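You operate a simulated robot arm through the tools that you are given. There is no shell and no other tool. Be economical: measure what you need, move in short steps, check, and stop when the job is done.

The job below is to be done with a simulated two-armed robot. You get a single attempt, and the scene is never put back.

TASK
On the top of the finishing bench, fold the flower cloth in half, so that its two long edges meet.

Only the result counts: the job must be done as asked and must still hold three seconds after the hand-in. Knocking over, shifting, dropping, spilling or breaking anything else fails it. Flat cloth is picked up by pressing the open fingertips on it (5 to 10 N) and closing them slowly along it; thin cloth reads only 2 to 8 mm in the jaws.

THE ROBOT
Two 7-joint arms with two-finger parallel grippers on one trunk, on a base that drives. Base frame: it is fixed to the floor where the robot stands at the start and does not move with it; the origin is under the middle of the robot, x ahead of it, y to its left, z up; the surface under the hand at the start is at about z = 900. Lengths are in mm, angles in rad, forces in N, time in s.
The left shoulder is at the start at [73, 182, 1086], the right one opposite. With the tool pointing down near the work surface each hand reaches from about 300 to 760 mm from the robot's upright axis, wherever it stands, measured 20 degrees to its own side. Places, roughly: top of the finishing bench [500, 300, 900]. Payload 3.91 kg a hand.
The tool frame of a hand sits at the grasp point between the pads (the TCP): z along the fingers, y along the line on which they close. The tips reach 30 mm beyond it. Largest opening 110 mm; finger width 20, thickness 10; the body of the gripper, 48 by 112 mm, starts 55 mm behind the TCP.
Orientation is that of the tool frame in the base frame, as a unit quaternion [x, y, z, w]. With the fingers straight down and closing along the base's y, the tool's x points along the base's -x, its y along +y and its z along -z.

THE INTERFACE
- The arms move only by the tool servo_tool. It takes "left_plan", "right_plan" or both (then of equal length, played together; a hand with none holds still); each is a list of rows, each a list of 7 numbers: the shift along the tool's x, y, z in mm, then the turn, a rotation vector about the tool's x, y, z in rad, then the closure in counts, from 0 (fully open) to 255 (shut). In form: [[dx, dy, dz, ax, ay, az, gripper], ...]. A call has 1 to 10 rows; each row is the pose to reach, as a shift and turn from the pose commanded when the call began, along the tool's axes at that moment. Rows are played at 5 a second. More than 50 mm and 0.15 rad between two rows, or a gripper value outside its range, and nothing of the call is played. Where a pose cannot be reached the arm comes as near as it can. A force on the tool above 40 N (or 10 N above the force at the start of the call, whichever is more), or a blocked arm, ends the call early, and 0.2 s more pass. Each finger travels about 72 mm/s and halts on what it meets, pressing with about 43 N; the grip force reading is that of the motor and also rises with nothing between the fingers. The clock runs only during rows and for 0.2 s after the last one: add rows that repeat a pose to give the fingers time. The reply holds the time, the measured pose of the TCP, the force on the tool along the base axes, the opening and the grip force, in the units named above and with some noise, with the torque about the TCP (base axes, N m) and any sound that the robot's microphone picked up.
- Cameras (640 x 400 px; columns grow to the right, rows downward): "scene" is now at [195.3, 52.8, 1258.4]; the picture's right is [0.66, -0.75, 0.00], its down [-0.53, -0.47, -0.70] and it looks along [0.53, 0.46, -0.71] (base axes); focal length 214 px, centre (320, 200). "left" rides on the left gripper at [73, -17, -103] in its tool frame; the picture's right is [0.23, 0.97, 0.00], its down [-0.76, 0.18, -0.62] and it looks along [-0.61, 0.14, 0.78] (tool axes); focal length 222 px, centre (320, 200). "right" rides on the right gripper at [73, 17, -103] in its tool frame; the picture's right is [-0.23, 0.97, 0.00], its down [-0.76, -0.18, -0.62] and it looks along [-0.61, -0.14, 0.78] (tool axes); focal length 222 px, centre (320, 200). There is no depth. A picture from a camera that has moved, and an enlarged one, comes with that camera's place and axes in the base frame and with its lens.
- snapshot(camera): a new picture of that camera. No time passes.
- raise_lower(by): slides the trunk up (or, below 0, down) by that many mm; the arms and the scene camera ride with it, the base frame stays. It gives what a move gives, with no picture.
- roll_base(legs): drives the robot by 1 to 6 legs, each [ahead, left, turn to the left] in mm, mm and rad, along the robot's own axes; the way and the turn of a leg run together, so that a leg with both is an arc; at most 1500 mm and 3.142 rad a leg. The arms and the cameras ride along, it lands a little off, and it stops where it bumps. It gives what a move gives.
- turn_head(pan, tilt): turns the head with the scene camera to pan (to the left, within 1.396 rad either way) and tilt (down, from -0.506 to 1.204), counted from straight ahead of the robot. It gives what a move gives.
- inspect(camera, box): a new picture of the part [left, top, right, bottom] of that camera's present view, enlarged. No time passes.
- hand_in(): hands the job in; it is judged then, once.

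Work in short steps. Places have to be worked out from the pictures, the camera data and where the tool is seen: move nearer, look again, correct. Check each grasp and each placing, and mend what went wrong. You have 120 turns and 100 pictures in all, those below and enlarged ones among them. Open the grippers and draw the arms clear of the work before you hand the job in, unless the task says otherwise; then end with one line.

The tools are called after "Request:" as a command line: name --argument value ..., lists and objects as JSON in quotes. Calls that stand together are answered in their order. servo_tool: Moves the arms, as the interface text tells. Its arguments: {"type":"object","properties":{"left_plan":{"type":"array"},"right_plan":{"type":"array"}},"required":[]} The other tools are called the same way: raise_lower (by) slides the trunk up or down; roll_base (legs) drives the base; turn_head (pan, tilt) turns the head that bears the scene camera; snapshot (camera) takes a picture; inspect (camera, box) takes an enlarged picture of a part of a camera's view; hand_in () hands the job in.

At the start:

```text
time_s: 0.0
left_eef_pos: [386.6, 388.1, 1065.0]
left_tcp_rot: [-0.001, 1.0, 0.0, 0.0]
left_force: [-0.3, -0.2, -0.4]
left_torque: [-0.02, -0.01, 0.02]
left_grip_width: 110.1
left_grasp_force: 0.1
right_eef_pos: [497.8, 21.3, 1074.9]
right_tcp_rot: [-0.001, 1.0, 0.0, 0.0]
right_force: [0.0, 0.3, -0.5]
right_torque: [0.01, 0.01, 0.02]
right_grip_width: 109.9
right_grasp_force: 0.1
trunk travel left (down, up): [-350.0, 164.0]
robot x, y, heading: [-4.0, -2.1, 0.003]
head pan, tilt: [0.719, 0.789]
```

scene: 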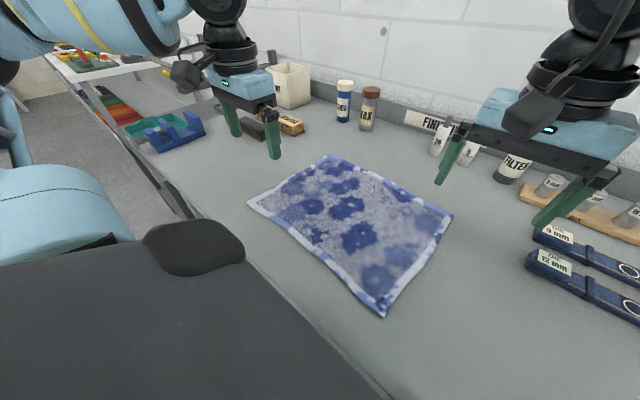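
right: 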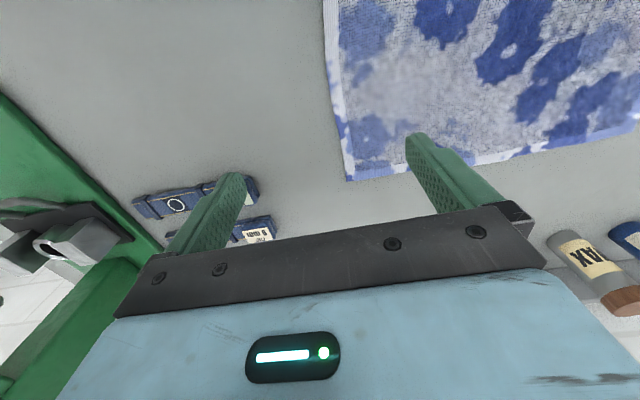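
left: 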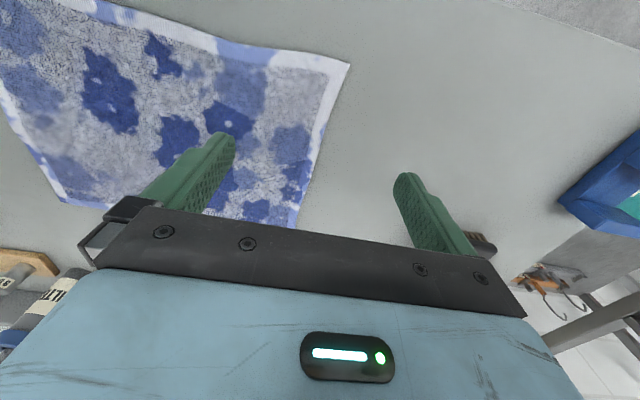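

The cloth's corners work out at about A(633,383), B(620,36), C(339,48) and D(345,409), so the long edges run along y. I look left for floor space before centring the robot on the cloth.

Request:
turn_head --pan 1.35 --tilt 0.8

Request:
snapshot --camera "scene"

```text
time_s: 1.0
left_eef_pos: [385.1, 388.1, 1066.3]
left_tcp_rot: [-0.001, 1.0, 0.0, -0.001]
left_force: [-0.3, -0.9, 0.1]
left_torque: [0.04, 0.04, 0.0]
left_grip_width: 109.9
left_grasp_force: 0.1
right_eef_pos: [497.5, 20.5, 1074.3]
right_tcp_rot: [0.0, 1.0, 0.0, 0.0]
right_force: [-0.3, 0.3, 0.0]
right_torque: [0.02, -0.01, 0.01]
right_grip_width: 109.6
right_grasp_force: 0.0
trunk travel left (down, up): [-350.0, 164.0]
robot x, y, heading: [-1.2, -1.2, 0.003]
head pan, tilt: [1.349, 0.799]
```

```text
96 pictures are left
camera scene: at [152.1, 78.0, 1257.6], right [0.98, -0.22, 0.0], down [-0.16, -0.7, -0.7], along [0.15, 0.68, -0.72], focal length 214 px, centre (320, 200)
```

scene: 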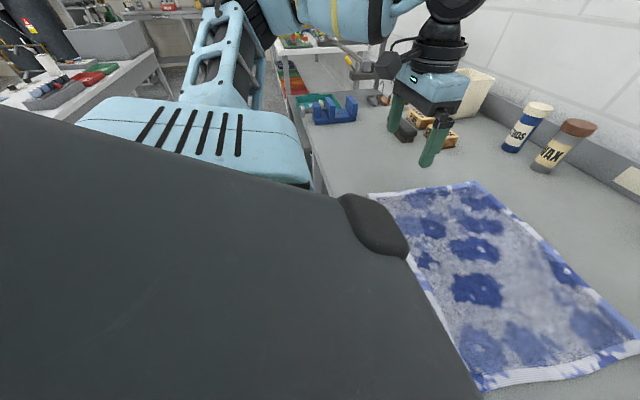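

The floor on the left looks free and the arms are well above the bench items. I drive 150 mm left so both hands reach all the corners comfortably, then look at the cloth.

Request:
roll_base --legs '[[0, 150, 0]]'

Request:
turn_head --pan 0.15 --tilt 0.9

Request:
snapshot --camera "scene"

```text
time_s: 3.0
left_eef_pos: [386.1, 536.5, 1065.8]
left_tcp_rot: [0.0, 1.0, 0.0, 0.0]
left_force: [-0.1, 0.3, -0.3]
left_torque: [-0.04, 0.04, -0.02]
left_grip_width: 110.0
left_grasp_force: 0.1
right_eef_pos: [498.3, 167.7, 1073.4]
right_tcp_rot: [0.001, 1.0, 0.0, 0.001]
right_force: [-0.2, 0.9, 0.0]
right_torque: [-0.02, 0.01, -0.01]
right_grip_width: 110.2
right_grasp_force: 0.1
trunk travel left (down, up): [-350.0, 164.0]
robot x, y, heading: [-2.1, 146.8, 0.004]
head pan, tilt: [1.349, 0.799]
```

```text
time_s: 4.4
left_eef_pos: [386.4, 536.3, 1065.8]
left_tcp_rot: [-0.001, 1.0, 0.0, 0.0]
left_force: [0.1, 0.3, -0.4]
left_torque: [-0.03, 0.0, 0.0]
left_grip_width: 110.1
left_grasp_force: 0.0
right_eef_pos: [498.1, 167.5, 1074.2]
right_tcp_rot: [0.0, 1.0, 0.0, -0.001]
right_force: [0.7, -0.1, 0.1]
right_torque: [0.03, 0.02, -0.03]
right_grip_width: 110.2
right_grasp_force: 0.2
trunk travel left (down, up): [-350.0, 164.0]
robot x, y, heading: [-0.8, 148.0, -0.005]
head pan, tilt: [0.15, 0.901]
```

```text
95 pictures are left
camera scene: at [209.0, 158.4, 1249.7], right [0.15, -0.99, 0.0], down [-0.77, -0.12, -0.62], along [0.61, 0.09, -0.78], focal length 214 px, centre (320, 200)
```

scene: 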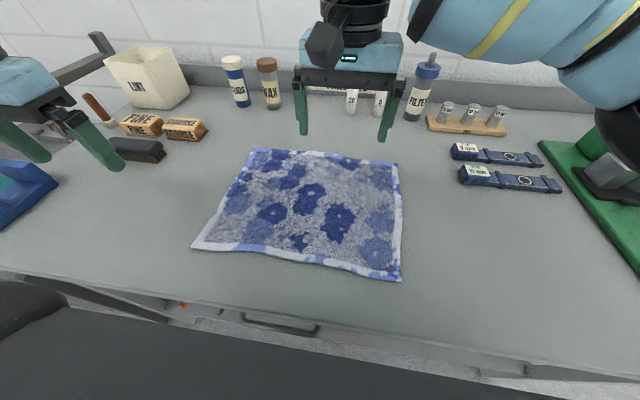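

From this view the corners are A(622,396), B(620,29), C(339,46) and D(341,408). I will fold the far edge toward the near edge, gripping it with the jaws closing along x. I now bring both hands over the far corners while turning the tools about 80°.

Request:
servo_tool --left_plan '[[-22, -16, 0, 0, 0, 0.14, 0], [-45, -32, 0, 0, 0, 0.28, 0], [-68, -47, 0, 0, 0, 0.42, 0], [-90, -63, 0, 0, 0, 0.56, 0], [-113, -79, 0, 0, 0, 0.7, 0], [-136, -95, 0, 0, 0, 0.84, 0], [-158, -110, 0, 0, 0, 0.98, 0], [-181, -126, 0, 0, 0, 1.12, 0], [-203, -142, 0, 0, 0, 1.26, 0], [-226, -158, 0, 0, 0, 1.4, 0]]' --right_plan '[[-11, -12, 0, 0, 0, -0.14, 0], [-23, -24, 0, 0, 0, -0.28, 0], [-34, -36, 0, 0, 0, -0.42, 0], [-46, -48, 0, 0, 0, -0.56, 0], [-57, -60, 0, 0, 0, -0.7, 0], [-68, -72, 0, 0, 0, -0.84, 0], [-80, -84, 0, 0, 0, -0.98, 0], [-91, -96, 0, 0, 0, -1.12, 0], [-103, -108, 0, 0, 0, -1.26, 0], [-114, -120, 0, 0, 0, -1.4, 0]]'

Request:
snapshot --camera "scene"

```text
time_s: 6.6
left_eef_pos: [591.7, 396.7, 1064.7]
left_tcp_rot: [0.626, 0.78, 0.0, 0.0]
left_force: [0.3, -0.2, -0.2]
left_torque: [0.0, -0.02, -0.01]
left_grip_width: 109.9
left_grasp_force: 0.0
left hand out of reach, approached as far as the arm can: row 10
right_eef_pos: [443.5, 62.4, 1040.6]
right_tcp_rot: [-0.625, 0.78, -0.003, 0.003]
right_force: [-0.2, -0.3, 0.4]
right_torque: [-0.05, -0.03, 0.03]
right_grip_width: 110.2
right_grasp_force: 0.0
right hand out of reach, approached as far as the arm can: row 7, 8, 9, 10
trunk travel left (down, up): [-350.0, 164.0]
robot x, y, heading: [3.0, 149.3, -0.006]
head pan, tilt: [0.15, 0.901]
```

```text
94 pictures are left
camera scene: at [207.1, 158.7, 1250.0], right [0.15, -0.99, 0.0], down [-0.77, -0.12, -0.62], along [0.62, 0.09, -0.78], focal length 214 px, centre (320, 200)
```

scene: 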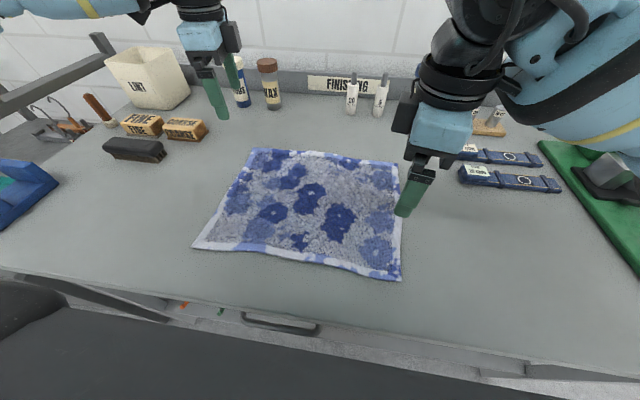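

The right wrist seems to hit a limit when turned outward. I turn the right hand back toward neutral while moving it toward its target.

Request:
servo_tool --right_plan '[[0, 0, -10, 0, 0, 0.14, 0], [0, 0, -20, 0, 0, 0.28, 0], [0, 0, -30, 0, 0, 0.42, 0], [0, 0, -30, 0, 0, 0.56, 0], [0, 0, -30, 0, 0, 0.7, 0], [0, 0, -30, 0, 0, 0.84, 0], [0, 0, -30, 0, 0, 0.98, 0], [0, 0, -30, 0, 0, 1.12, 0], [0, 0, -30, 0, 0, 1.26, 0], [0, 0, -30, 0, 0, 1.4, 0]]'

Request:
servo_tool --right_plan '[[-15, 0, 0, 0, 0, 0.14, 0], [-30, 0, 0, 0, 0, 0.28, 0], [-45, 0, 0, 0, 0, 0.42, 0], [-60, 0, 0, 0, 0, 0.56, 0], [-75, 0, 0, 0, 0, 0.7, 0], [-90, 0, 0, 0, 0, 0.84, 0], [-105, 0, 0, 0, 0, 0.98, 0], [-120, 0, 0, 0, 0, 1.12, 0], [-135, 0, 0, 0, 0, 1.26, 0], [-150, 0, 0, 0, 0, 1.4, 0]]'

```text
time_s: 8.8
left_eef_pos: [593.5, 395.2, 1064.4]
left_tcp_rot: [0.626, 0.78, 0.0, 0.0]
left_force: [0.8, 0.8, -0.5]
left_torque: [0.01, -0.01, -0.02]
left_grip_width: 110.2
left_grasp_force: 0.1
right_eef_pos: [450.0, 58.7, 1074.3]
right_tcp_rot: [0.002, 1.0, 0.0, 0.0]
right_force: [0.9, 0.3, -0.2]
right_torque: [-0.05, 0.02, -0.03]
right_grip_width: 110.0
right_grasp_force: 0.1
trunk travel left (down, up): [-350.0, 164.0]
robot x, y, heading: [-3.4, 149.0, 0.003]
head pan, tilt: [0.15, 0.901]
```

```text
time_s: 11.0
left_eef_pos: [594.0, 395.5, 1063.5]
left_tcp_rot: [0.625, 0.78, 0.0, 0.0]
left_force: [0.0, -0.2, -0.6]
left_torque: [0.01, 0.02, 0.01]
left_grip_width: 110.0
left_grasp_force: 0.1
right_eef_pos: [601.2, 58.1, 1073.4]
right_tcp_rot: [0.645, 0.764, -0.001, 0.001]
right_force: [0.0, 0.1, 0.8]
right_torque: [-0.01, -0.03, 0.02]
right_grip_width: 109.9
right_grasp_force: 0.1
trunk travel left (down, up): [-350.0, 164.0]
robot x, y, heading: [-1.3, 150.2, 0.001]
head pan, tilt: [0.15, 0.901]
```

Turning inward works for the right hand, so I mirror that on the left.

Request:
servo_tool --left_plan '[[0, 0, 0, 0, 0, -0.14, 0], [0, 0, 0, 0, 0, -0.28, 0], [0, 0, 0, 0, 0, -0.42, 0], [0, 0, 0, 0, 0, -0.56, 0], [0, 0, 0, 0, 0, -0.7, 0], [0, 0, 0, 0, 0, -0.84, 0], [0, 0, 0, 0, 0, -0.98, 0], [0, 0, 0, 0, 0, -1.12, 0], [0, 0, 0, 0, 0, -1.26, 0], [0, 0, 0, 0, 0, -1.37, 0]]' --right_plan '[[0, 0, 0, 0, 0, 0.08, 0], [0, 0, 0, 0, 0, 0.169, 0], [0, 0, 0, 0, 0, 0.169, 0], [0, 0, 0, 0, 0, 0.169, 0], [0, 0, 0, 0, 0, 0.169, 0], [0, 0, 0, 0, 0, 0.169, 0], [0, 0, 0, 0, 0, 0.169, 0], [0, 0, 0, 0, 0, 0.169, 0], [0, 0, 0, 0, 0, 0.169, 0], [0, 0, 0, 0, 0, 0.169, 0]]'

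Request:
servo_tool --left_plan '[[0, 0, 0, 0, 0, -0.15, 0], [0, 0, 0, 0, 0, -0.3, 0], [0, 0, 0, 0, 0, -0.45, 0], [0, 0, 0, 0, 0, -0.6, 0], [0, 0, 0, 0, 0, -0.75, 0], [0, 0, 0, 0, 0, -0.9, 0], [0, 0, 0, 0, 0, -1.05, 0], [0, 0, 0, 0, 0, -1.2, 0], [0, 0, 0, 0, 0, -1.35, 0], [0, 0, 0, 0, 0, -1.5, 0]]'

Request:
snapshot --camera "scene"

```text
time_s: 13.2
left_eef_pos: [591.8, 391.4, 1064.5]
left_tcp_rot: [0.013, 1.0, 0.0, 0.0]
left_force: [-0.3, 0.2, 1.1]
left_torque: [0.01, 0.01, -0.02]
left_grip_width: 110.2
left_grasp_force: 0.1
right_eef_pos: [599.4, 57.8, 1074.6]
right_tcp_rot: [0.706, 0.708, 0.0, -0.001]
right_force: [0.3, 0.9, 0.2]
right_torque: [0.02, -0.01, 0.0]
right_grip_width: 110.1
right_grasp_force: 0.1
trunk travel left (down, up): [-350.0, 164.0]
robot x, y, heading: [-1.5, 143.7, -0.001]
head pan, tilt: [0.15, 0.901]
```

```text
time_s: 15.4
left_eef_pos: [591.7, 392.6, 1064.3]
left_tcp_rot: [-0.671, 0.741, 0.0, 0.0]
left_force: [-0.4, 0.3, 0.4]
left_torque: [0.01, -0.02, -0.01]
left_grip_width: 110.2
left_grasp_force: 0.0
right_eef_pos: [601.6, 56.8, 1074.0]
right_tcp_rot: [0.707, 0.708, 0.0, 0.0]
right_force: [0.7, 0.1, -0.2]
right_torque: [-0.01, 0.03, -0.03]
right_grip_width: 110.0
right_grasp_force: 0.1
trunk travel left (down, up): [-350.0, 164.0]
robot x, y, heading: [1.1, 145.7, 0.005]
head pan, tilt: [0.15, 0.901]
```

```text
93 pictures are left
camera scene: at [209.0, 158.3, 1249.7], right [0.15, -0.99, 0.0], down [-0.78, -0.12, -0.62], along [0.61, 0.09, -0.78], focal length 214 px, centre (320, 200)
```

scene: 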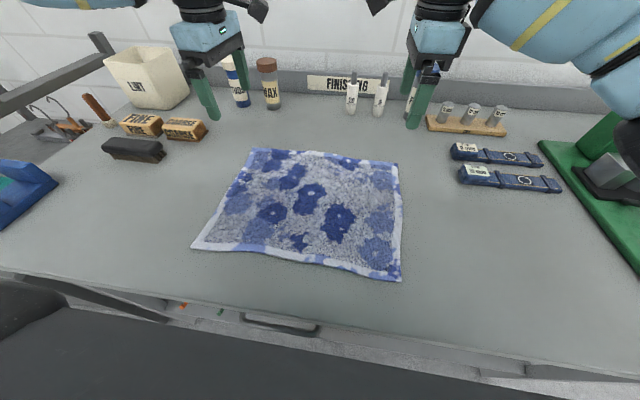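

Both hands are turned now. I trim the left yaw, descend to a hover near the corners with the jaws at about 40 mm, and look with the hand cameras.

Request:
servo_tool --left_plan '[[4, -5, 25, 0, 0, -0.03, 60], [8, -10, 50, 0, 0, -0.06, 120], [12, -15, 75, 0, 0, -0.1, 162], [15, -20, 104, 0, 0, -0.1, 162], [15, -20, 104, 0, 0, -0.1, 162]]' --right_plan '[[-2, 2, 28, 0, 0, 0, 60], [-5, 4, 56, 0, 0, 0, 120], [-7, 5, 84, 0, 0, 0, 162], [-9, 6, 114, 0, 0, 0, 162], [-9, 6, 114, 0, 0, 0, 162]]'

Request:
snapshot --camera "left"

Request:
snapshot --camera "right"

Request:
snapshot --camera "scene"

```text
time_s: 16.6
left_eef_pos: [608.5, 376.9, 959.5]
left_tcp_rot: [0.707, -0.707, 0.001, 0.0]
left_force: [-0.5, 0.4, 0.2]
left_torque: [-0.01, -0.02, 0.03]
left_grip_width: 40.2
left_grasp_force: 0.0
right_eef_pos: [604.1, 45.4, 958.0]
right_tcp_rot: [0.707, 0.707, 0.0, 0.001]
right_force: [-0.7, 0.3, 0.0]
right_torque: [0.01, 0.0, 0.0]
right_grip_width: 40.1
right_grasp_force: 0.0
trunk travel left (down, up): [-350.0, 164.0]
robot x, y, heading: [-2.1, 151.8, -0.005]
head pan, tilt: [0.15, 0.901]
```

```text
92 pictures are left
camera left: at [626.3, 304.7, 1062.2], right [-0.97, -0.23, 0.0], down [-0.18, 0.76, 0.62], along [-0.14, 0.61, -0.78], focal length 222 px, centre (320, 200)
```

left: 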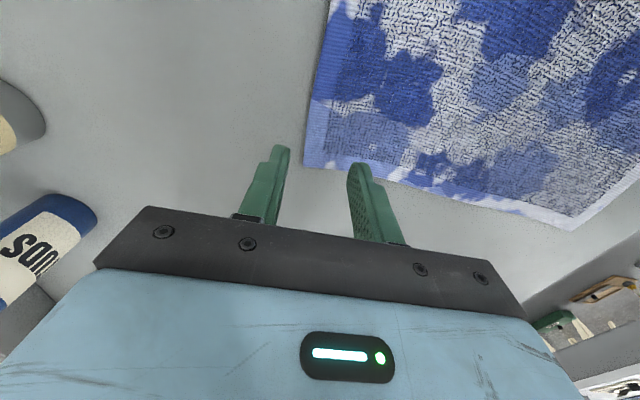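

```text
91 pictures are left
camera right: at [621.8, 119.9, 1062.6], right [0.97, -0.23, 0.0], down [-0.18, -0.76, 0.62], along [-0.14, -0.61, -0.78], focal length 222 px, centre (320, 200)
```

right: 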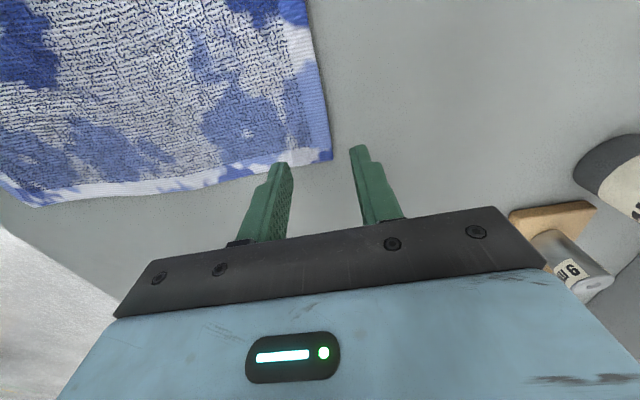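

```text
90 pictures are left
camera scene: at [208.4, 158.3, 1249.8], right [0.15, -0.99, 0.0], down [-0.77, -0.12, -0.62], along [0.61, 0.09, -0.78], focal length 214 px, centre (320, 200)
```

scene: 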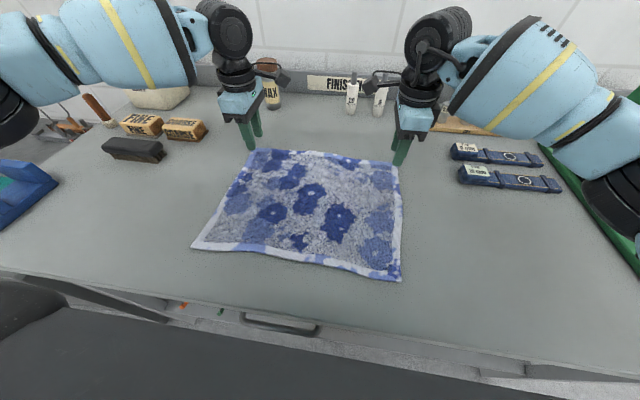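

The corner positions agree: the edge lies about 10 mm inside the outer finger for both hands. I descend until the tips are just above the top and read the force.

Request:
servo_tool --left_plan '[[0, 0, 10, 0, 0, 0, 162], [0, 0, 20, 0, 0, 0, 162], [0, 0, 26, 0, 0, 0, 162], [0, 0, 26, 0, 0, 0, 162]]' --right_plan '[[0, 0, 10, 0, 0, 0, 162], [0, 0, 20, 0, 0, 0, 162], [0, 0, 25, 0, 0, 0, 162], [0, 0, 25, 0, 0, 0, 162]]'

```text
time_s: 17.6
left_eef_pos: [610.6, 374.6, 934.0]
left_tcp_rot: [0.707, -0.707, -0.001, -0.001]
left_force: [-0.5, -0.2, 1.1]
left_torque: [-0.03, 0.04, 0.01]
left_grip_width: 40.2
left_grasp_force: 0.5
right_eef_pos: [604.4, 46.9, 935.0]
right_tcp_rot: [0.707, 0.707, 0.001, 0.001]
right_force: [-0.5, 0.2, 1.0]
right_torque: [0.04, 0.02, -0.02]
right_grip_width: 40.0
right_grasp_force: 0.1
trunk travel left (down, up): [-350.0, 164.0]
robot x, y, heading: [3.3, 146.9, 0.001]
head pan, tilt: [0.15, 0.901]
```

The tips are at about z = 904 with nearly no force yet, so I step down gently.

Request:
servo_tool --left_plan '[[0, 0, 2, 0, 0, 0, 162], [0, 0, 3, 0, 0, 0, 162], [0, 0, 4, 0, 0, 0, 162], [0, 0, 4, 0, 0, 0, 162]]' --right_plan '[[0, 0, 2, 0, 0, 0, 162], [0, 0, 4, 0, 0, 0, 162], [0, 0, 5, 0, 0, 0, 162], [0, 0, 5, 0, 0, 0, 162]]'

```text
time_s: 18.6
left_eef_pos: [609.2, 373.7, 933.4]
left_tcp_rot: [0.707, -0.707, 0.001, -0.001]
left_force: [1.1, -0.1, 15.9]
left_torque: [0.05, 0.35, 0.04]
left_grip_width: 39.5
left_grasp_force: 0.1
right_eef_pos: [604.5, 47.4, 933.6]
right_tcp_rot: [0.707, 0.707, 0.002, 0.001]
right_force: [1.6, -0.9, 11.1]
right_torque: [-0.03, 0.22, 0.08]
right_grip_width: 39.0
right_grasp_force: 0.0
trunk travel left (down, up): [-350.0, 164.0]
robot x, y, heading: [0.2, 143.2, -0.002]
head pan, tilt: [0.15, 0.901]
```

Contact is on the inner fingers at 16 and 11 N. I ease off slightly, tilt the outer fingers down a little toward the table, and close slowly.

Request:
servo_tool --left_plan '[[0, 0, -1, -0.03, 0, 0, 162], [0, 0, -1.5, -0.06, 0, 0, 166], [0, 0, -1.5, -0.06, 0, 0, 174], [0, 0, -1.5, -0.06, 0, 0, 182], [0, 0, -1.5, -0.06, 0, 0, 190], [0, 0, -1.5, -0.06, 0, 0, 198], [0, 0, -1.5, -0.06, 0, 0, 206], [0, 0, -1.5, -0.06, 0, 0, 214], [0, 0, -1.5, -0.06, 0, 0, 222], [0, 0, -1.5, -0.06, 0, 0, 230]]' --right_plan '[[0, 0, 0, 0.03, 0, 0, 162], [0, 0, -0.5, 0.06, 0, 0, 166], [0, 0, -0.5, 0.06, 0, 0, 174], [0, 0, -0.5, 0.06, 0, 0, 182], [0, 0, -0.5, 0.06, 0, 0, 190], [0, 0, -0.5, 0.06, 0, 0, 198], [0, 0, -0.5, 0.06, 0, 0, 206], [0, 0, -0.5, 0.06, 0, 0, 214], [0, 0, -0.5, 0.06, 0, 0, 222], [0, 0, -0.5, 0.06, 0, 0, 230]]'

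Request:
inspect --camera "left" --box '[160, 80, 480, 280]'

Request:
inspect --camera "right" --box '[160, 80, 480, 280]'

```text
time_s: 20.8
left_eef_pos: [609.4, 375.1, 932.8]
left_tcp_rot: [0.707, -0.707, -0.01, 0.009]
left_force: [1.9, 0.4, 11.1]
left_torque: [0.01, 0.13, 0.01]
left_grip_width: 11.7
left_grasp_force: 1.1
right_eef_pos: [603.5, 46.8, 933.1]
right_tcp_rot: [0.706, 0.707, -0.021, -0.021]
right_force: [0.3, 0.4, 4.7]
right_torque: [0.01, 0.04, -0.01]
right_grip_width: 10.8
right_grasp_force: 0.4
trunk travel left (down, up): [-350.0, 164.0]
robot x, y, heading: [-1.7, 148.2, 0.003]
head pan, tilt: [0.15, 0.901]
```

```text
2.00 times, centred on (320, 180) of left
camera zoom: at [630.0, 303.7, 1035.2], right [-0.97, -0.23, 0.03], down [-0.16, 0.76, 0.63], along [-0.16, 0.61, -0.78], focal length 444 px, centre (320, 240)
```

zoom: 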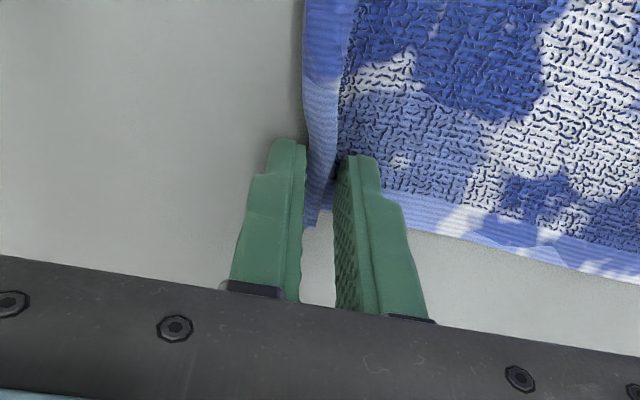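

```text
2.00 times, centred on (320, 180) of right
camera zoom: at [627.4, 120.5, 1035.5], right [0.97, -0.23, -0.06], down [-0.14, -0.76, 0.63], along [-0.19, -0.61, -0.77], focal length 444 px, centre (320, 240)
```

zoom: 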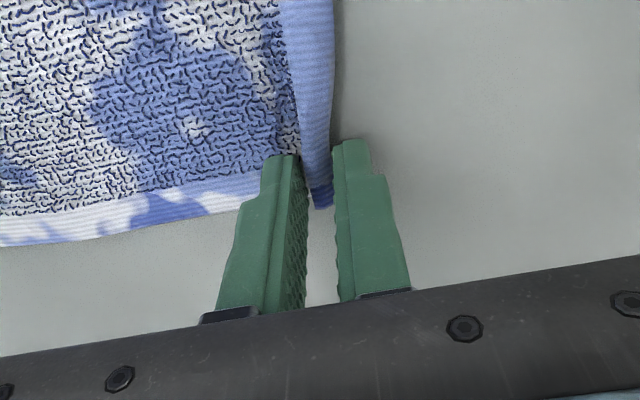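

The edge is standing up between the fingers on both hands, as wanted. I close fully.

Request:
servo_tool --left_plan '[[0, 0, 0, 0, 0, 0, 240], [0, 0, 0, 0, 0, 0, 250], [0, 0, 0, 0, 0, 0, 255], [0, 0, 0, 0, 0, 0, 255]]' --right_plan '[[0, 0, 0, 0, 0, 0, 240], [0, 0, 0, 0, 0, 0, 250], [0, 0, 0, 0, 0, 0, 255], [0, 0, 0, 0, 0, 0, 255]]'

Request:
servo_tool --left_plan '[[0, 0, -10, 0, 0, 0, 255], [0, 0, -20, 0, 0, 0, 255], [0, 0, -30, 0, 0, 0, 255]]' --right_plan '[[0, 0, -10, 0, 0, 0, 255], [0, 0, -20, 0, 0, 0, 255], [0, 0, -30, 0, 0, 0, 255]]'

Request:
snapshot --camera "scene"

Request:
inspect --camera "left" --box '[160, 80, 480, 280]'

Request:
inspect --camera "right" --box '[160, 80, 480, 280]'

```text
time_s: 21.8
left_eef_pos: [607.9, 374.5, 932.8]
left_tcp_rot: [0.707, -0.707, -0.009, 0.01]
left_force: [-3.4, -0.2, 15.6]
left_torque: [0.03, 0.27, -0.03]
left_grip_width: 5.0
left_grasp_force: 42.8
right_eef_pos: [602.0, 46.9, 934.8]
right_tcp_rot: [0.706, 0.707, -0.021, -0.02]
right_force: [-1.5, -0.1, 7.5]
right_torque: [0.08, 0.12, 0.01]
right_grip_width: 4.0
right_grasp_force: 42.4
trunk travel left (down, up): [-350.0, 164.0]
robot x, y, heading: [-3.4, 150.1, 0.002]
head pan, tilt: [0.15, 0.901]
```

```text
time_s: 22.6
left_eef_pos: [611.0, 387.1, 952.6]
left_tcp_rot: [0.708, -0.705, -0.022, 0.022]
left_force: [-0.2, -6.2, -0.2]
left_torque: [-0.18, -0.02, 0.03]
left_grip_width: 3.8
left_grasp_force: 42.6
left hand out of reach, approached as far as the arm can: row 1, 2, 3
right_eef_pos: [605.7, 47.8, 959.5]
right_tcp_rot: [0.706, 0.707, -0.021, -0.021]
right_force: [-0.4, 6.1, -1.2]
right_torque: [0.16, 0.03, -0.02]
right_grip_width: 3.6
right_grasp_force: 42.8
trunk travel left (down, up): [-350.0, 164.0]
robot x, y, heading: [0.7, 144.9, -0.004]
head pan, tilt: [0.15, 0.901]
```

```text
87 pictures are left
camera scene: at [209.0, 158.7, 1249.6], right [0.15, -0.99, 0.0], down [-0.78, -0.12, -0.62], along [0.61, 0.09, -0.78], focal length 214 px, centre (320, 200)
```

scene: 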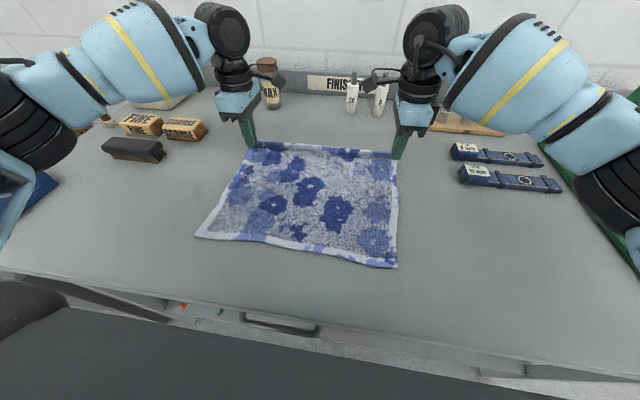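

```text
2.00 times, centred on (320, 180) of left
camera zoom: at [634.5, 315.5, 1055.4], right [-0.97, -0.23, 0.06], down [-0.14, 0.76, 0.63], along [-0.19, 0.61, -0.77], focal length 444 px, centre (320, 240)
```

zoom: 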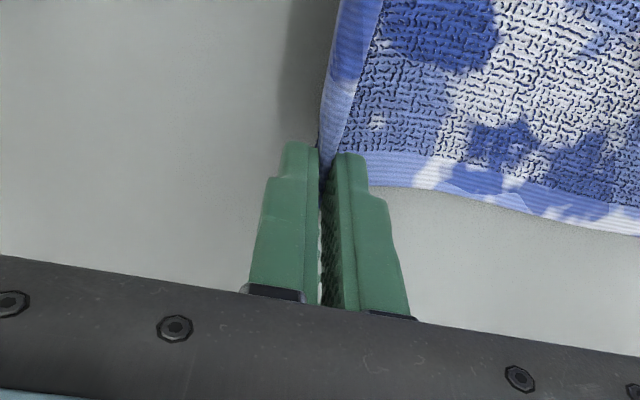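

```text
2.00 times, centred on (320, 180) of right
camera zoom: at [629.8, 121.5, 1062.8], right [0.97, -0.23, -0.06], down [-0.14, -0.76, 0.63], along [-0.19, -0.61, -0.77], focal length 444 px, centre (320, 240)
```

zoom: 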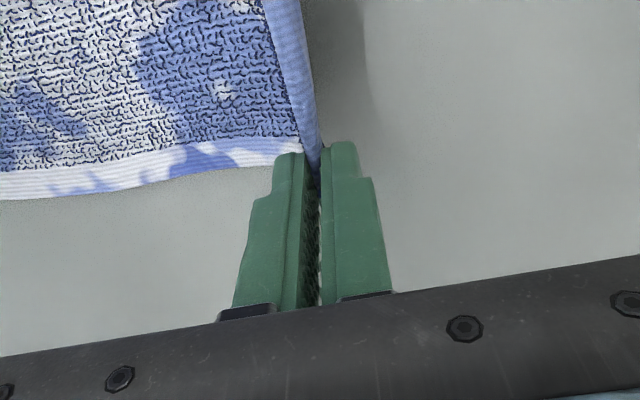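

Both jaws hold the edge (4–5 mm), and the near edge now sits at about x = 359. I start the fold arc, moving up and back with the tools straightened.

Request:
servo_tool --left_plan '[[0, 5, -12, 0.03, 0, 0, 255], [0, 12, -26, 0.06, 0, 0, 255], [0, 22, -40, 0.06, 0, 0, 255], [0, 35, -52, 0.06, 0, 0, 255], [0, 50, -62, 0.06, 0, 0, 255], [0, 50, -62, 0.06, 0, 0, 255]]' --right_plan '[[0, -5, -12, -0.03, 0, 0, 255], [0, -12, -26, -0.06, 0, 0, 255], [0, -20, -40, -0.06, 0, 0, 255], [0, -32, -52, -0.06, 0, 0, 255], [0, -45, -62, -0.06, 0, 0, 255], [0, -45, -62, -0.06, 0, 0, 255]]'

Request:
snapshot --camera "scene"

```text
time_s: 24.0
left_eef_pos: [565.9, 386.6, 1019.4]
left_tcp_rot: [0.707, -0.707, 0.0, 0.0]
left_force: [0.4, -5.7, 0.3]
left_torque: [-0.17, 0.07, 0.02]
left_grip_width: 3.8
left_grasp_force: 42.8
right_eef_pos: [566.8, 47.9, 1023.7]
right_tcp_rot: [0.707, 0.707, 0.0, 0.001]
right_force: [1.0, 6.2, 0.5]
right_torque: [0.19, 0.04, -0.03]
right_grip_width: 3.6
right_grasp_force: 43.2
trunk travel left (down, up): [-350.0, 164.0]
robot x, y, heading: [0.0, 146.9, -0.002]
head pan, tilt: [0.15, 0.901]
```

```text
84 pictures are left
camera scene: at [209.6, 158.4, 1249.6], right [0.15, -0.99, 0.0], down [-0.78, -0.12, -0.62], along [0.61, 0.09, -0.78], focal length 214 px, centre (320, 200)
```

scene: 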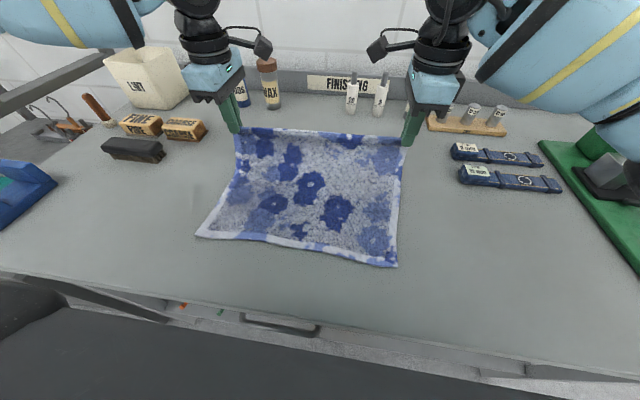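

The cloth is lifting nicely, with a bit too much sideways tension. I relax it by about 8 mm and then back the base 90 mm, which carries the held edge along the arc and gives the arms room for the near side.

Request:
servo_tool --left_plan '[[5, 5, 0, 0, 0, 0, 255], [9, 5, 0, 0, 0, 0, 255], [9, 5, 0, 0, 0, 0, 255]]' --right_plan '[[0, -5, 4, 0, 0, 0, 255], [0, -5, 4, 0, 0, 0, 255], [0, -5, 4, 0, 0, 0, 255]]'

Request:
roll_base --legs '[[-90, 0, 0]]'

Request:
snapshot --camera "scene"

```text
time_s: 24.8
left_eef_pos: [561.0, 378.9, 1019.0]
left_tcp_rot: [0.707, -0.707, -0.001, 0.0]
left_force: [0.1, -0.3, -0.4]
left_torque: [-0.05, 0.11, -0.01]
left_grip_width: 4.2
left_grasp_force: 43.2
right_eef_pos: [561.1, 48.4, 1021.9]
right_tcp_rot: [0.707, 0.707, 0.0, 0.0]
right_force: [0.2, 1.1, 0.1]
right_torque: [0.01, 0.11, 0.01]
right_grip_width: 3.6
right_grasp_force: 43.3
trunk travel left (down, up): [-350.0, 164.0]
robot x, y, heading: [3.6, 147.0, 0.001]
head pan, tilt: [0.15, 0.901]
```

```text
time_s: 25.9
left_eef_pos: [469.4, 377.4, 1019.0]
left_tcp_rot: [-0.706, 0.708, 0.0, -0.001]
left_force: [-1.1, 0.2, -0.6]
left_torque: [-0.05, 0.03, -0.01]
left_grip_width: 3.9
left_grasp_force: 42.4
right_eef_pos: [469.4, 46.6, 1022.1]
right_tcp_rot: [0.708, 0.706, 0.001, 0.001]
right_force: [-0.6, 0.9, -0.5]
right_torque: [0.04, 0.02, -0.02]
right_grip_width: 3.6
right_grasp_force: 43.1
trunk travel left (down, up): [-350.0, 164.0]
robot x, y, heading: [-89.5, 149.1, -0.009]
head pan, tilt: [0.15, 0.901]
```

```text
83 pictures are left
camera scene: at [116.9, 158.0, 1249.8], right [0.15, -0.99, 0.0], down [-0.78, -0.11, -0.62], along [0.61, 0.09, -0.78], focal length 214 px, centre (320, 200)
```

scene: 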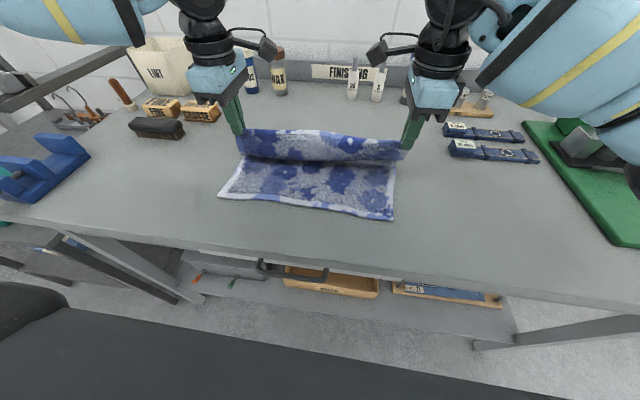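

The near edge stays at about x = 362. I continue the arc down toward it, tilting the tools so the fingers point away from the robot and the gripped edge points toward it.

Request:
servo_tool --left_plan '[[0, 23, 5, 0.14, 0, 0, 255], [0, 46, 13, 0.28, 0, 0, 255], [0, 65, 25, 0.42, 0, 0, 255], [0, 79, 39, 0.56, 0, 0, 255], [0, 91, 53, 0.7, 0, 0, 255], [0, 96, 67, 0.7, 0, 0, 255], [0, 96, 67, 0.7, 0, 0, 255]]' --right_plan '[[0, -23, 7, -0.14, 0, 0, 255], [0, -46, 16, -0.28, 0, 0, 255], [0, -65, 28, -0.42, 0, 0, 255], [0, -79, 42, -0.56, 0, 0, 255], [0, -91, 56, -0.7, 0, 0, 255], [0, -96, 70, -0.7, 0, 0, 255], [0, -96, 70, -0.7, 0, 0, 255]]'

Request:
snapshot --camera "scene"

Request:
snapshot --camera "left"

Request:
snapshot --camera "right"

```text
time_s: 27.5
left_eef_pos: [372.2, 379.9, 953.3]
left_tcp_rot: [-0.663, 0.664, -0.243, 0.243]
left_force: [-0.1, -2.0, 0.6]
left_torque: [-0.04, -0.01, -0.08]
left_grip_width: 3.6
left_grasp_force: 43.1
right_eef_pos: [373.2, 44.8, 952.5]
right_tcp_rot: [0.665, 0.663, 0.243, 0.243]
right_force: [-0.2, 2.2, 0.3]
right_torque: [0.03, 0.12, 0.05]
right_grip_width: 3.6
right_grasp_force: 42.8
trunk travel left (down, up): [-350.0, 164.0]
robot x, y, heading: [-90.0, 148.9, -0.005]
head pan, tilt: [0.15, 0.901]
```

```text
82 pictures are left
camera scene: at [116.7, 158.0, 1249.9], right [0.15, -0.99, 0.0], down [-0.77, -0.11, -0.62], along [0.61, 0.09, -0.78], focal length 214 px, centre (320, 200)
```

scene: 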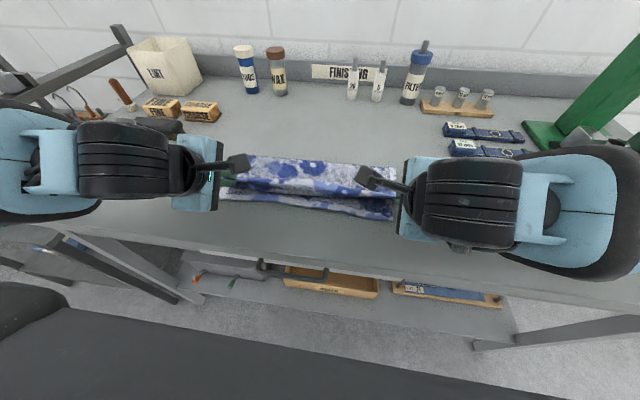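

```text
81 pictures are left
camera left: at [319.6, 308.4, 1042.7], right [-0.74, -0.23, -0.63], down [-0.54, 0.76, 0.36], along [0.4, 0.61, -0.69], focal length 222 px, centre (320, 200)
```

left: 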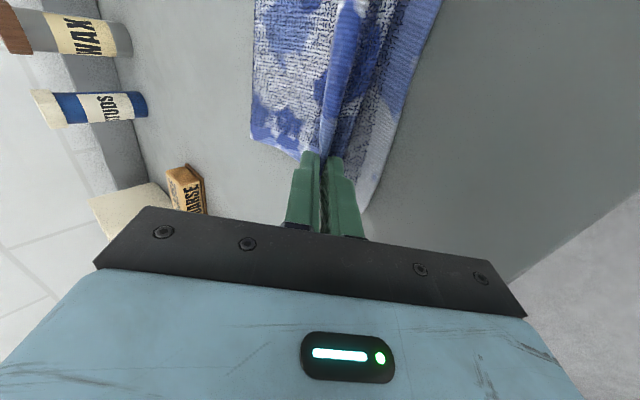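

```text
80 pictures are left
camera right: at [320.9, 118.9, 1042.5], right [0.74, -0.23, 0.63], down [-0.54, -0.76, 0.36], along [0.39, -0.61, -0.69], focal length 222 px, centre (320, 200)
```

right: 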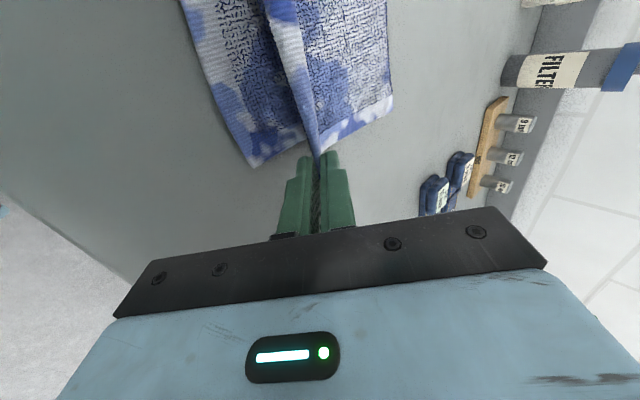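

The bottom layer's near edge is at about x = 359, and the gripped edge is right above it. I lower the last 16 mm.

Request:
servo_tool --left_plan '[[0, 5, 3, 0, 0, 0, 255], [0, 10, 6, 0, 0, 0, 255], [0, 14, 9, 0, 0, 0, 255], [0, 14, 9, 0, 0, 0, 255]]' --right_plan '[[0, -5, 3, 0, 0, 0, 255], [0, -10, 6, 0, 0, 0, 255], [0, -14, 9, 0, 0, 0, 255], [0, -14, 9, 0, 0, 0, 255]]'

Request:
snapshot --camera "left"

Request:
snapshot --camera "right"

Request:
inspect --camera "scene" --box '[200, 120, 440, 270]'

```text
time_s: 28.5
left_eef_pos: [369.7, 377.8, 936.5]
left_tcp_rot: [-0.664, 0.665, -0.243, 0.242]
left_force: [-0.4, -1.6, 0.1]
left_torque: [0.0, 0.01, -0.06]
left_grip_width: 3.9
left_grasp_force: 43.4
right_eef_pos: [369.6, 46.7, 935.2]
right_tcp_rot: [0.664, 0.664, 0.242, 0.244]
right_force: [0.4, 1.9, 1.0]
right_torque: [0.05, 0.11, 0.0]
right_grip_width: 3.6
right_grasp_force: 42.3
trunk travel left (down, up): [-350.0, 164.0]
robot x, y, heading: [-92.4, 144.0, -0.003]
head pan, tilt: [0.15, 0.901]
```

```text
79 pictures are left
camera left: at [315.8, 307.1, 1026.2], right [-0.74, -0.23, -0.63], down [-0.54, 0.76, 0.36], along [0.4, 0.61, -0.69], focal length 222 px, centre (320, 200)
```

left: 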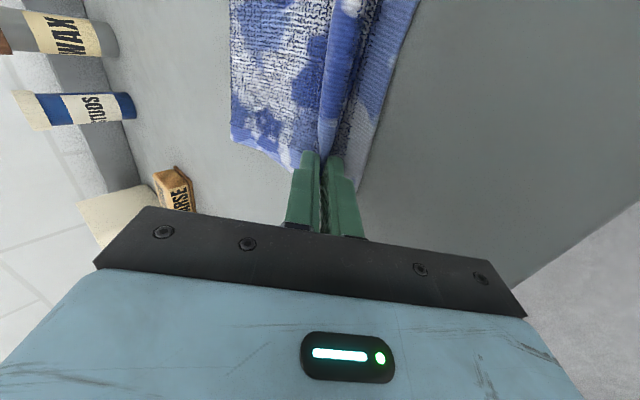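

```text
78 pictures are left
camera right: at [316.4, 120.4, 1025.8], right [0.74, -0.23, 0.63], down [-0.54, -0.76, 0.36], along [0.4, -0.61, -0.69], focal length 222 px, centre (320, 200)
```

right: 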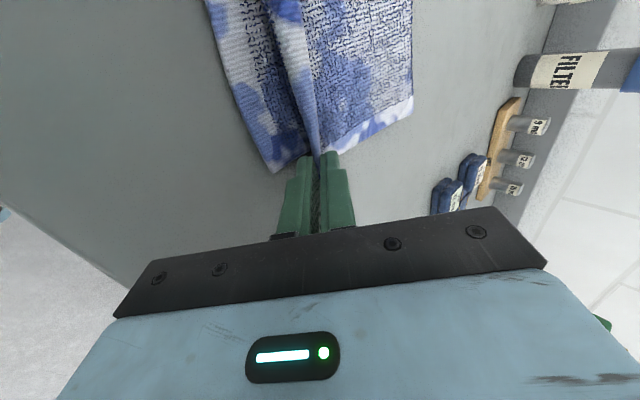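

```text
2.67 times, centred on (320, 195) of scene
camera zoom: at [117.3, 158.0, 1249.7], right [0.15, -0.99, 0.0], down [-0.78, -0.11, -0.62], along [0.61, 0.09, -0.78], focal length 572 px, centre (320, 213)
```

zoom: 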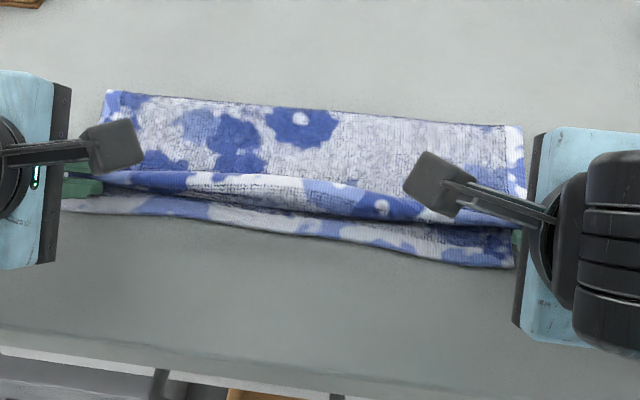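

The fold crest lies at about x = 505, so the layers are nearly equal. I nudge 5 mm further toward the robot and down to light contact, then open slightly to let the edge drop.

Request:
servo_tool --left_plan '[[0, 3, -2, 0, 0, 0, 255], [0, 5.7, -1, 0, 0, 0, 255], [0, 5.7, -1, 0, 0, 0, 255], [0, 5.7, -1, 0, 0, 0, 245], [0, 5.7, -1, 0, 0, 0, 230], [0, 5.7, -1, 0, 0, 0, 215], [0, 5.7, -1, 0, 0, 0, 215]]' --right_plan '[[0, -3, -2, 0, 0, 0, 255], [0, -5.7, -1, 0, 0, 0, 255], [0, -5.7, -1, 0, 0, 0, 255], [0, -5.7, -1, 0, 0, 0, 245], [0, -5.7, -1, 0, 0, 0, 230], [0, -5.7, -1, 0, 0, 0, 215], [0, -5.7, -1, 0, 0, 0, 215]]'

Request:
inspect --camera "left" --box '[160, 0, 480, 200]'

Request:
inspect --camera "right" --box '[160, 0, 480, 200]'

Request:
inspect --camera "scene" --box '[200, 120, 440, 270]'

```text
time_s: 30.1
left_eef_pos: [364.3, 379.0, 934.7]
left_tcp_rot: [-0.663, 0.664, -0.245, 0.245]
left_force: [4.7, 0.5, 13.8]
left_torque: [-0.01, -0.25, -0.01]
left_grip_width: 11.5
left_grasp_force: 0.2
right_eef_pos: [363.7, 47.0, 933.6]
right_tcp_rot: [0.665, 0.662, 0.245, 0.244]
right_force: [5.6, 1.3, 23.1]
right_torque: [0.24, -0.35, 0.0]
right_grip_width: 8.3
right_grasp_force: 0.0
trunk travel left (down, up): [-350.0, 164.0]
robot x, y, heading: [-92.0, 145.0, -0.007]
head pan, tilt: [0.15, 0.901]
```

```text
2.00 times, centred on (320, 100) of left
camera zoom: at [310.4, 306.9, 1025.1], right [-0.74, -0.23, -0.63], down [-0.54, 0.76, 0.36], along [0.4, 0.61, -0.69], focal length 444 px, centre (320, 400)
```

zoom: 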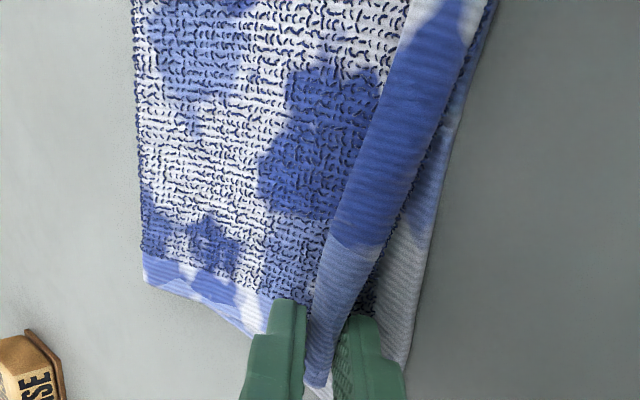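

```text
2.00 times, centred on (320, 100) of right
camera zoom: at [310.8, 120.7, 1024.1], right [0.74, -0.23, 0.63], down [-0.54, -0.76, 0.36], along [0.4, -0.61, -0.69], focal length 444 px, centre (320, 400)
```

zoom: 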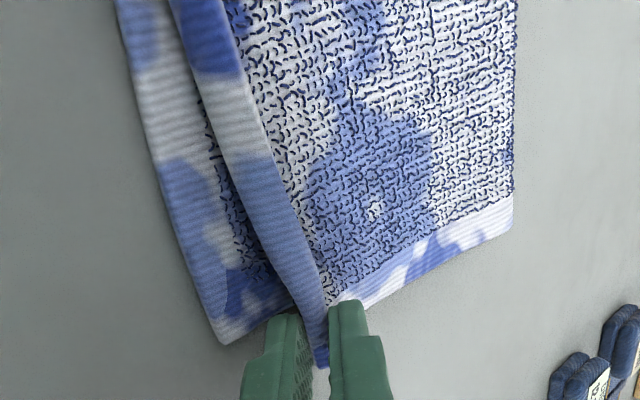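

```text
2.67 times, centred on (320, 195) of scene
camera zoom: at [116.3, 158.0, 1250.1], right [0.15, -0.99, 0.0], down [-0.77, -0.11, -0.62], along [0.62, 0.09, -0.78], focal length 572 px, centre (320, 213)
```

zoom: 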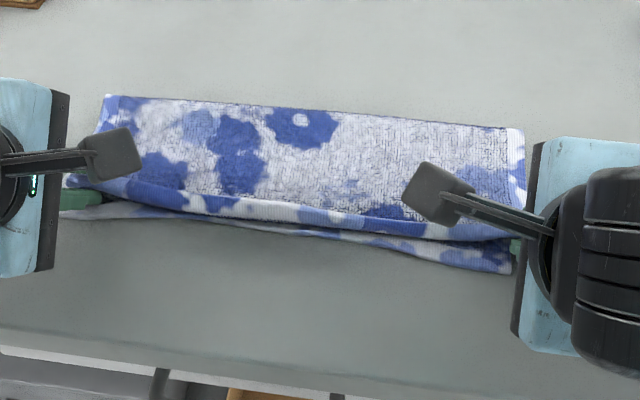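

The edges nearly meet in the middle and the gripped rim stands up in the jaws. I open a bit more while easing off, then slide the fingers out backward, which also tips the rim toward the robot.

Request:
servo_tool --left_plan '[[0, 0, -2, 0, 0, 0, 205], [0, 0, -3, 0, 0, 0, 195], [0, 0, -10, 0, 0, 0, 195], [0, 0, -20, 0, 0, 0, 195], [0, 0, -30, 0, 0, 0, 195], [0, 0, -45, 0, 0, 0, 195], [0, 0, -60, 0, 0, 0, 195]]' --right_plan '[[0, 0, -3, 0, 0, 0, 205], [0, 0, -4, 0, 0, 0, 195], [0, 0, -10, 0, 0, 0, 195], [0, 0, -20, 0, 0, 0, 195], [0, 0, -30, 0, 0, 0, 195], [0, 0, -45, 0, 0, 0, 195], [0, 0, -60, 0, 0, 0, 195]]'

Request:
inspect --camera "left" --box '[160, 0, 480, 200]'

Request:
inspect --camera "right" --box '[160, 0, 480, 200]'

Request:
inspect --camera "scene" --box '[200, 120, 440, 270]'

```text
time_s: 31.7
left_eef_pos: [356.3, 373.5, 984.4]
left_tcp_rot: [-0.663, 0.666, -0.242, 0.241]
left_force: [0.7, -0.4, 0.1]
left_torque: [0.0, 0.01, 0.04]
left_grip_width: 26.0
left_grasp_force: 0.0
left hand out of reach, approached as far as the arm can: row 4, 5, 6, 7
right_eef_pos: [323.9, 47.4, 977.4]
right_tcp_rot: [0.665, 0.663, 0.243, 0.243]
right_force: [-0.6, 0.1, 0.0]
right_torque: [0.0, -0.01, -0.01]
right_grip_width: 26.0
right_grasp_force: 0.0
trunk travel left (down, up): [-350.0, 164.0]
robot x, y, heading: [-96.3, 149.9, -0.001]
head pan, tilt: [0.15, 0.901]
```

```text
2.00 times, centred on (320, 100) of left
camera zoom: at [302.8, 302.4, 1073.9], right [-0.75, -0.23, -0.63], down [-0.53, 0.76, 0.36], along [0.39, 0.61, -0.69], focal length 444 px, centre (320, 400)
```

zoom: 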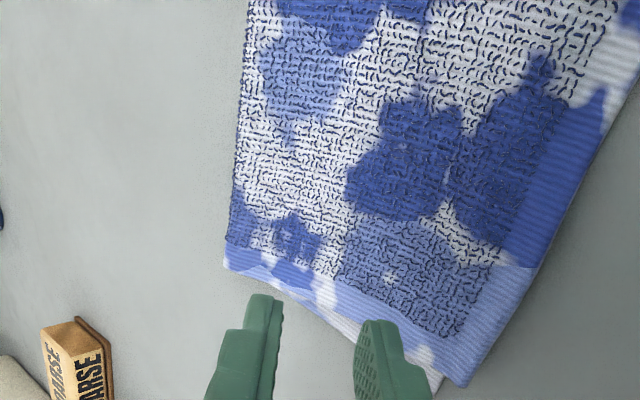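

```text
2.00 times, centred on (320, 100) of right
camera zoom: at [270.7, 121.0, 1068.1], right [0.74, -0.23, 0.63], down [-0.54, -0.76, 0.36], along [0.39, -0.61, -0.69], focal length 444 px, centre (320, 400)
```

zoom: 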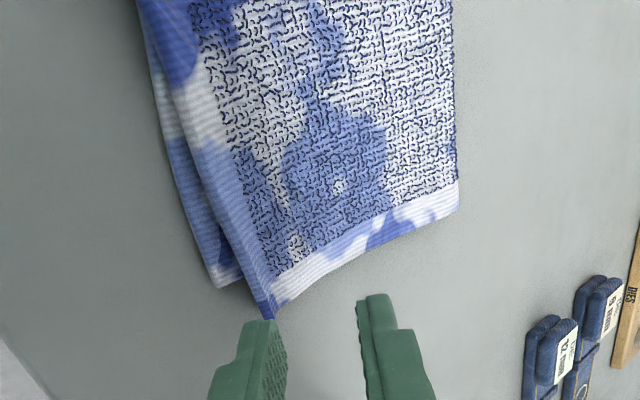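

```text
2.67 times, centred on (320, 195) of scene
camera zoom: at [117.0, 157.9, 1249.8], right [0.15, -0.99, 0.0], down [-0.78, -0.11, -0.62], along [0.61, 0.09, -0.78], focal length 572 px, centre (320, 213)
```

zoom: 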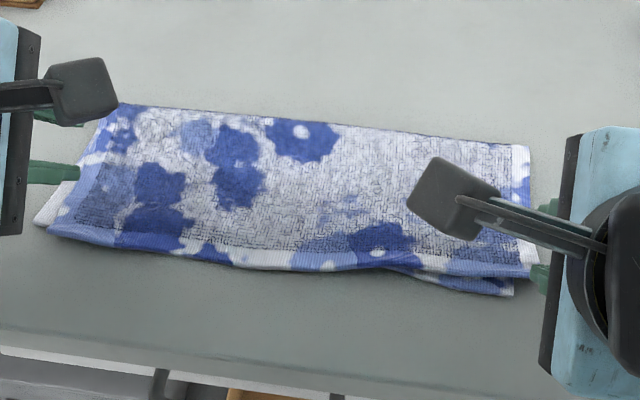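

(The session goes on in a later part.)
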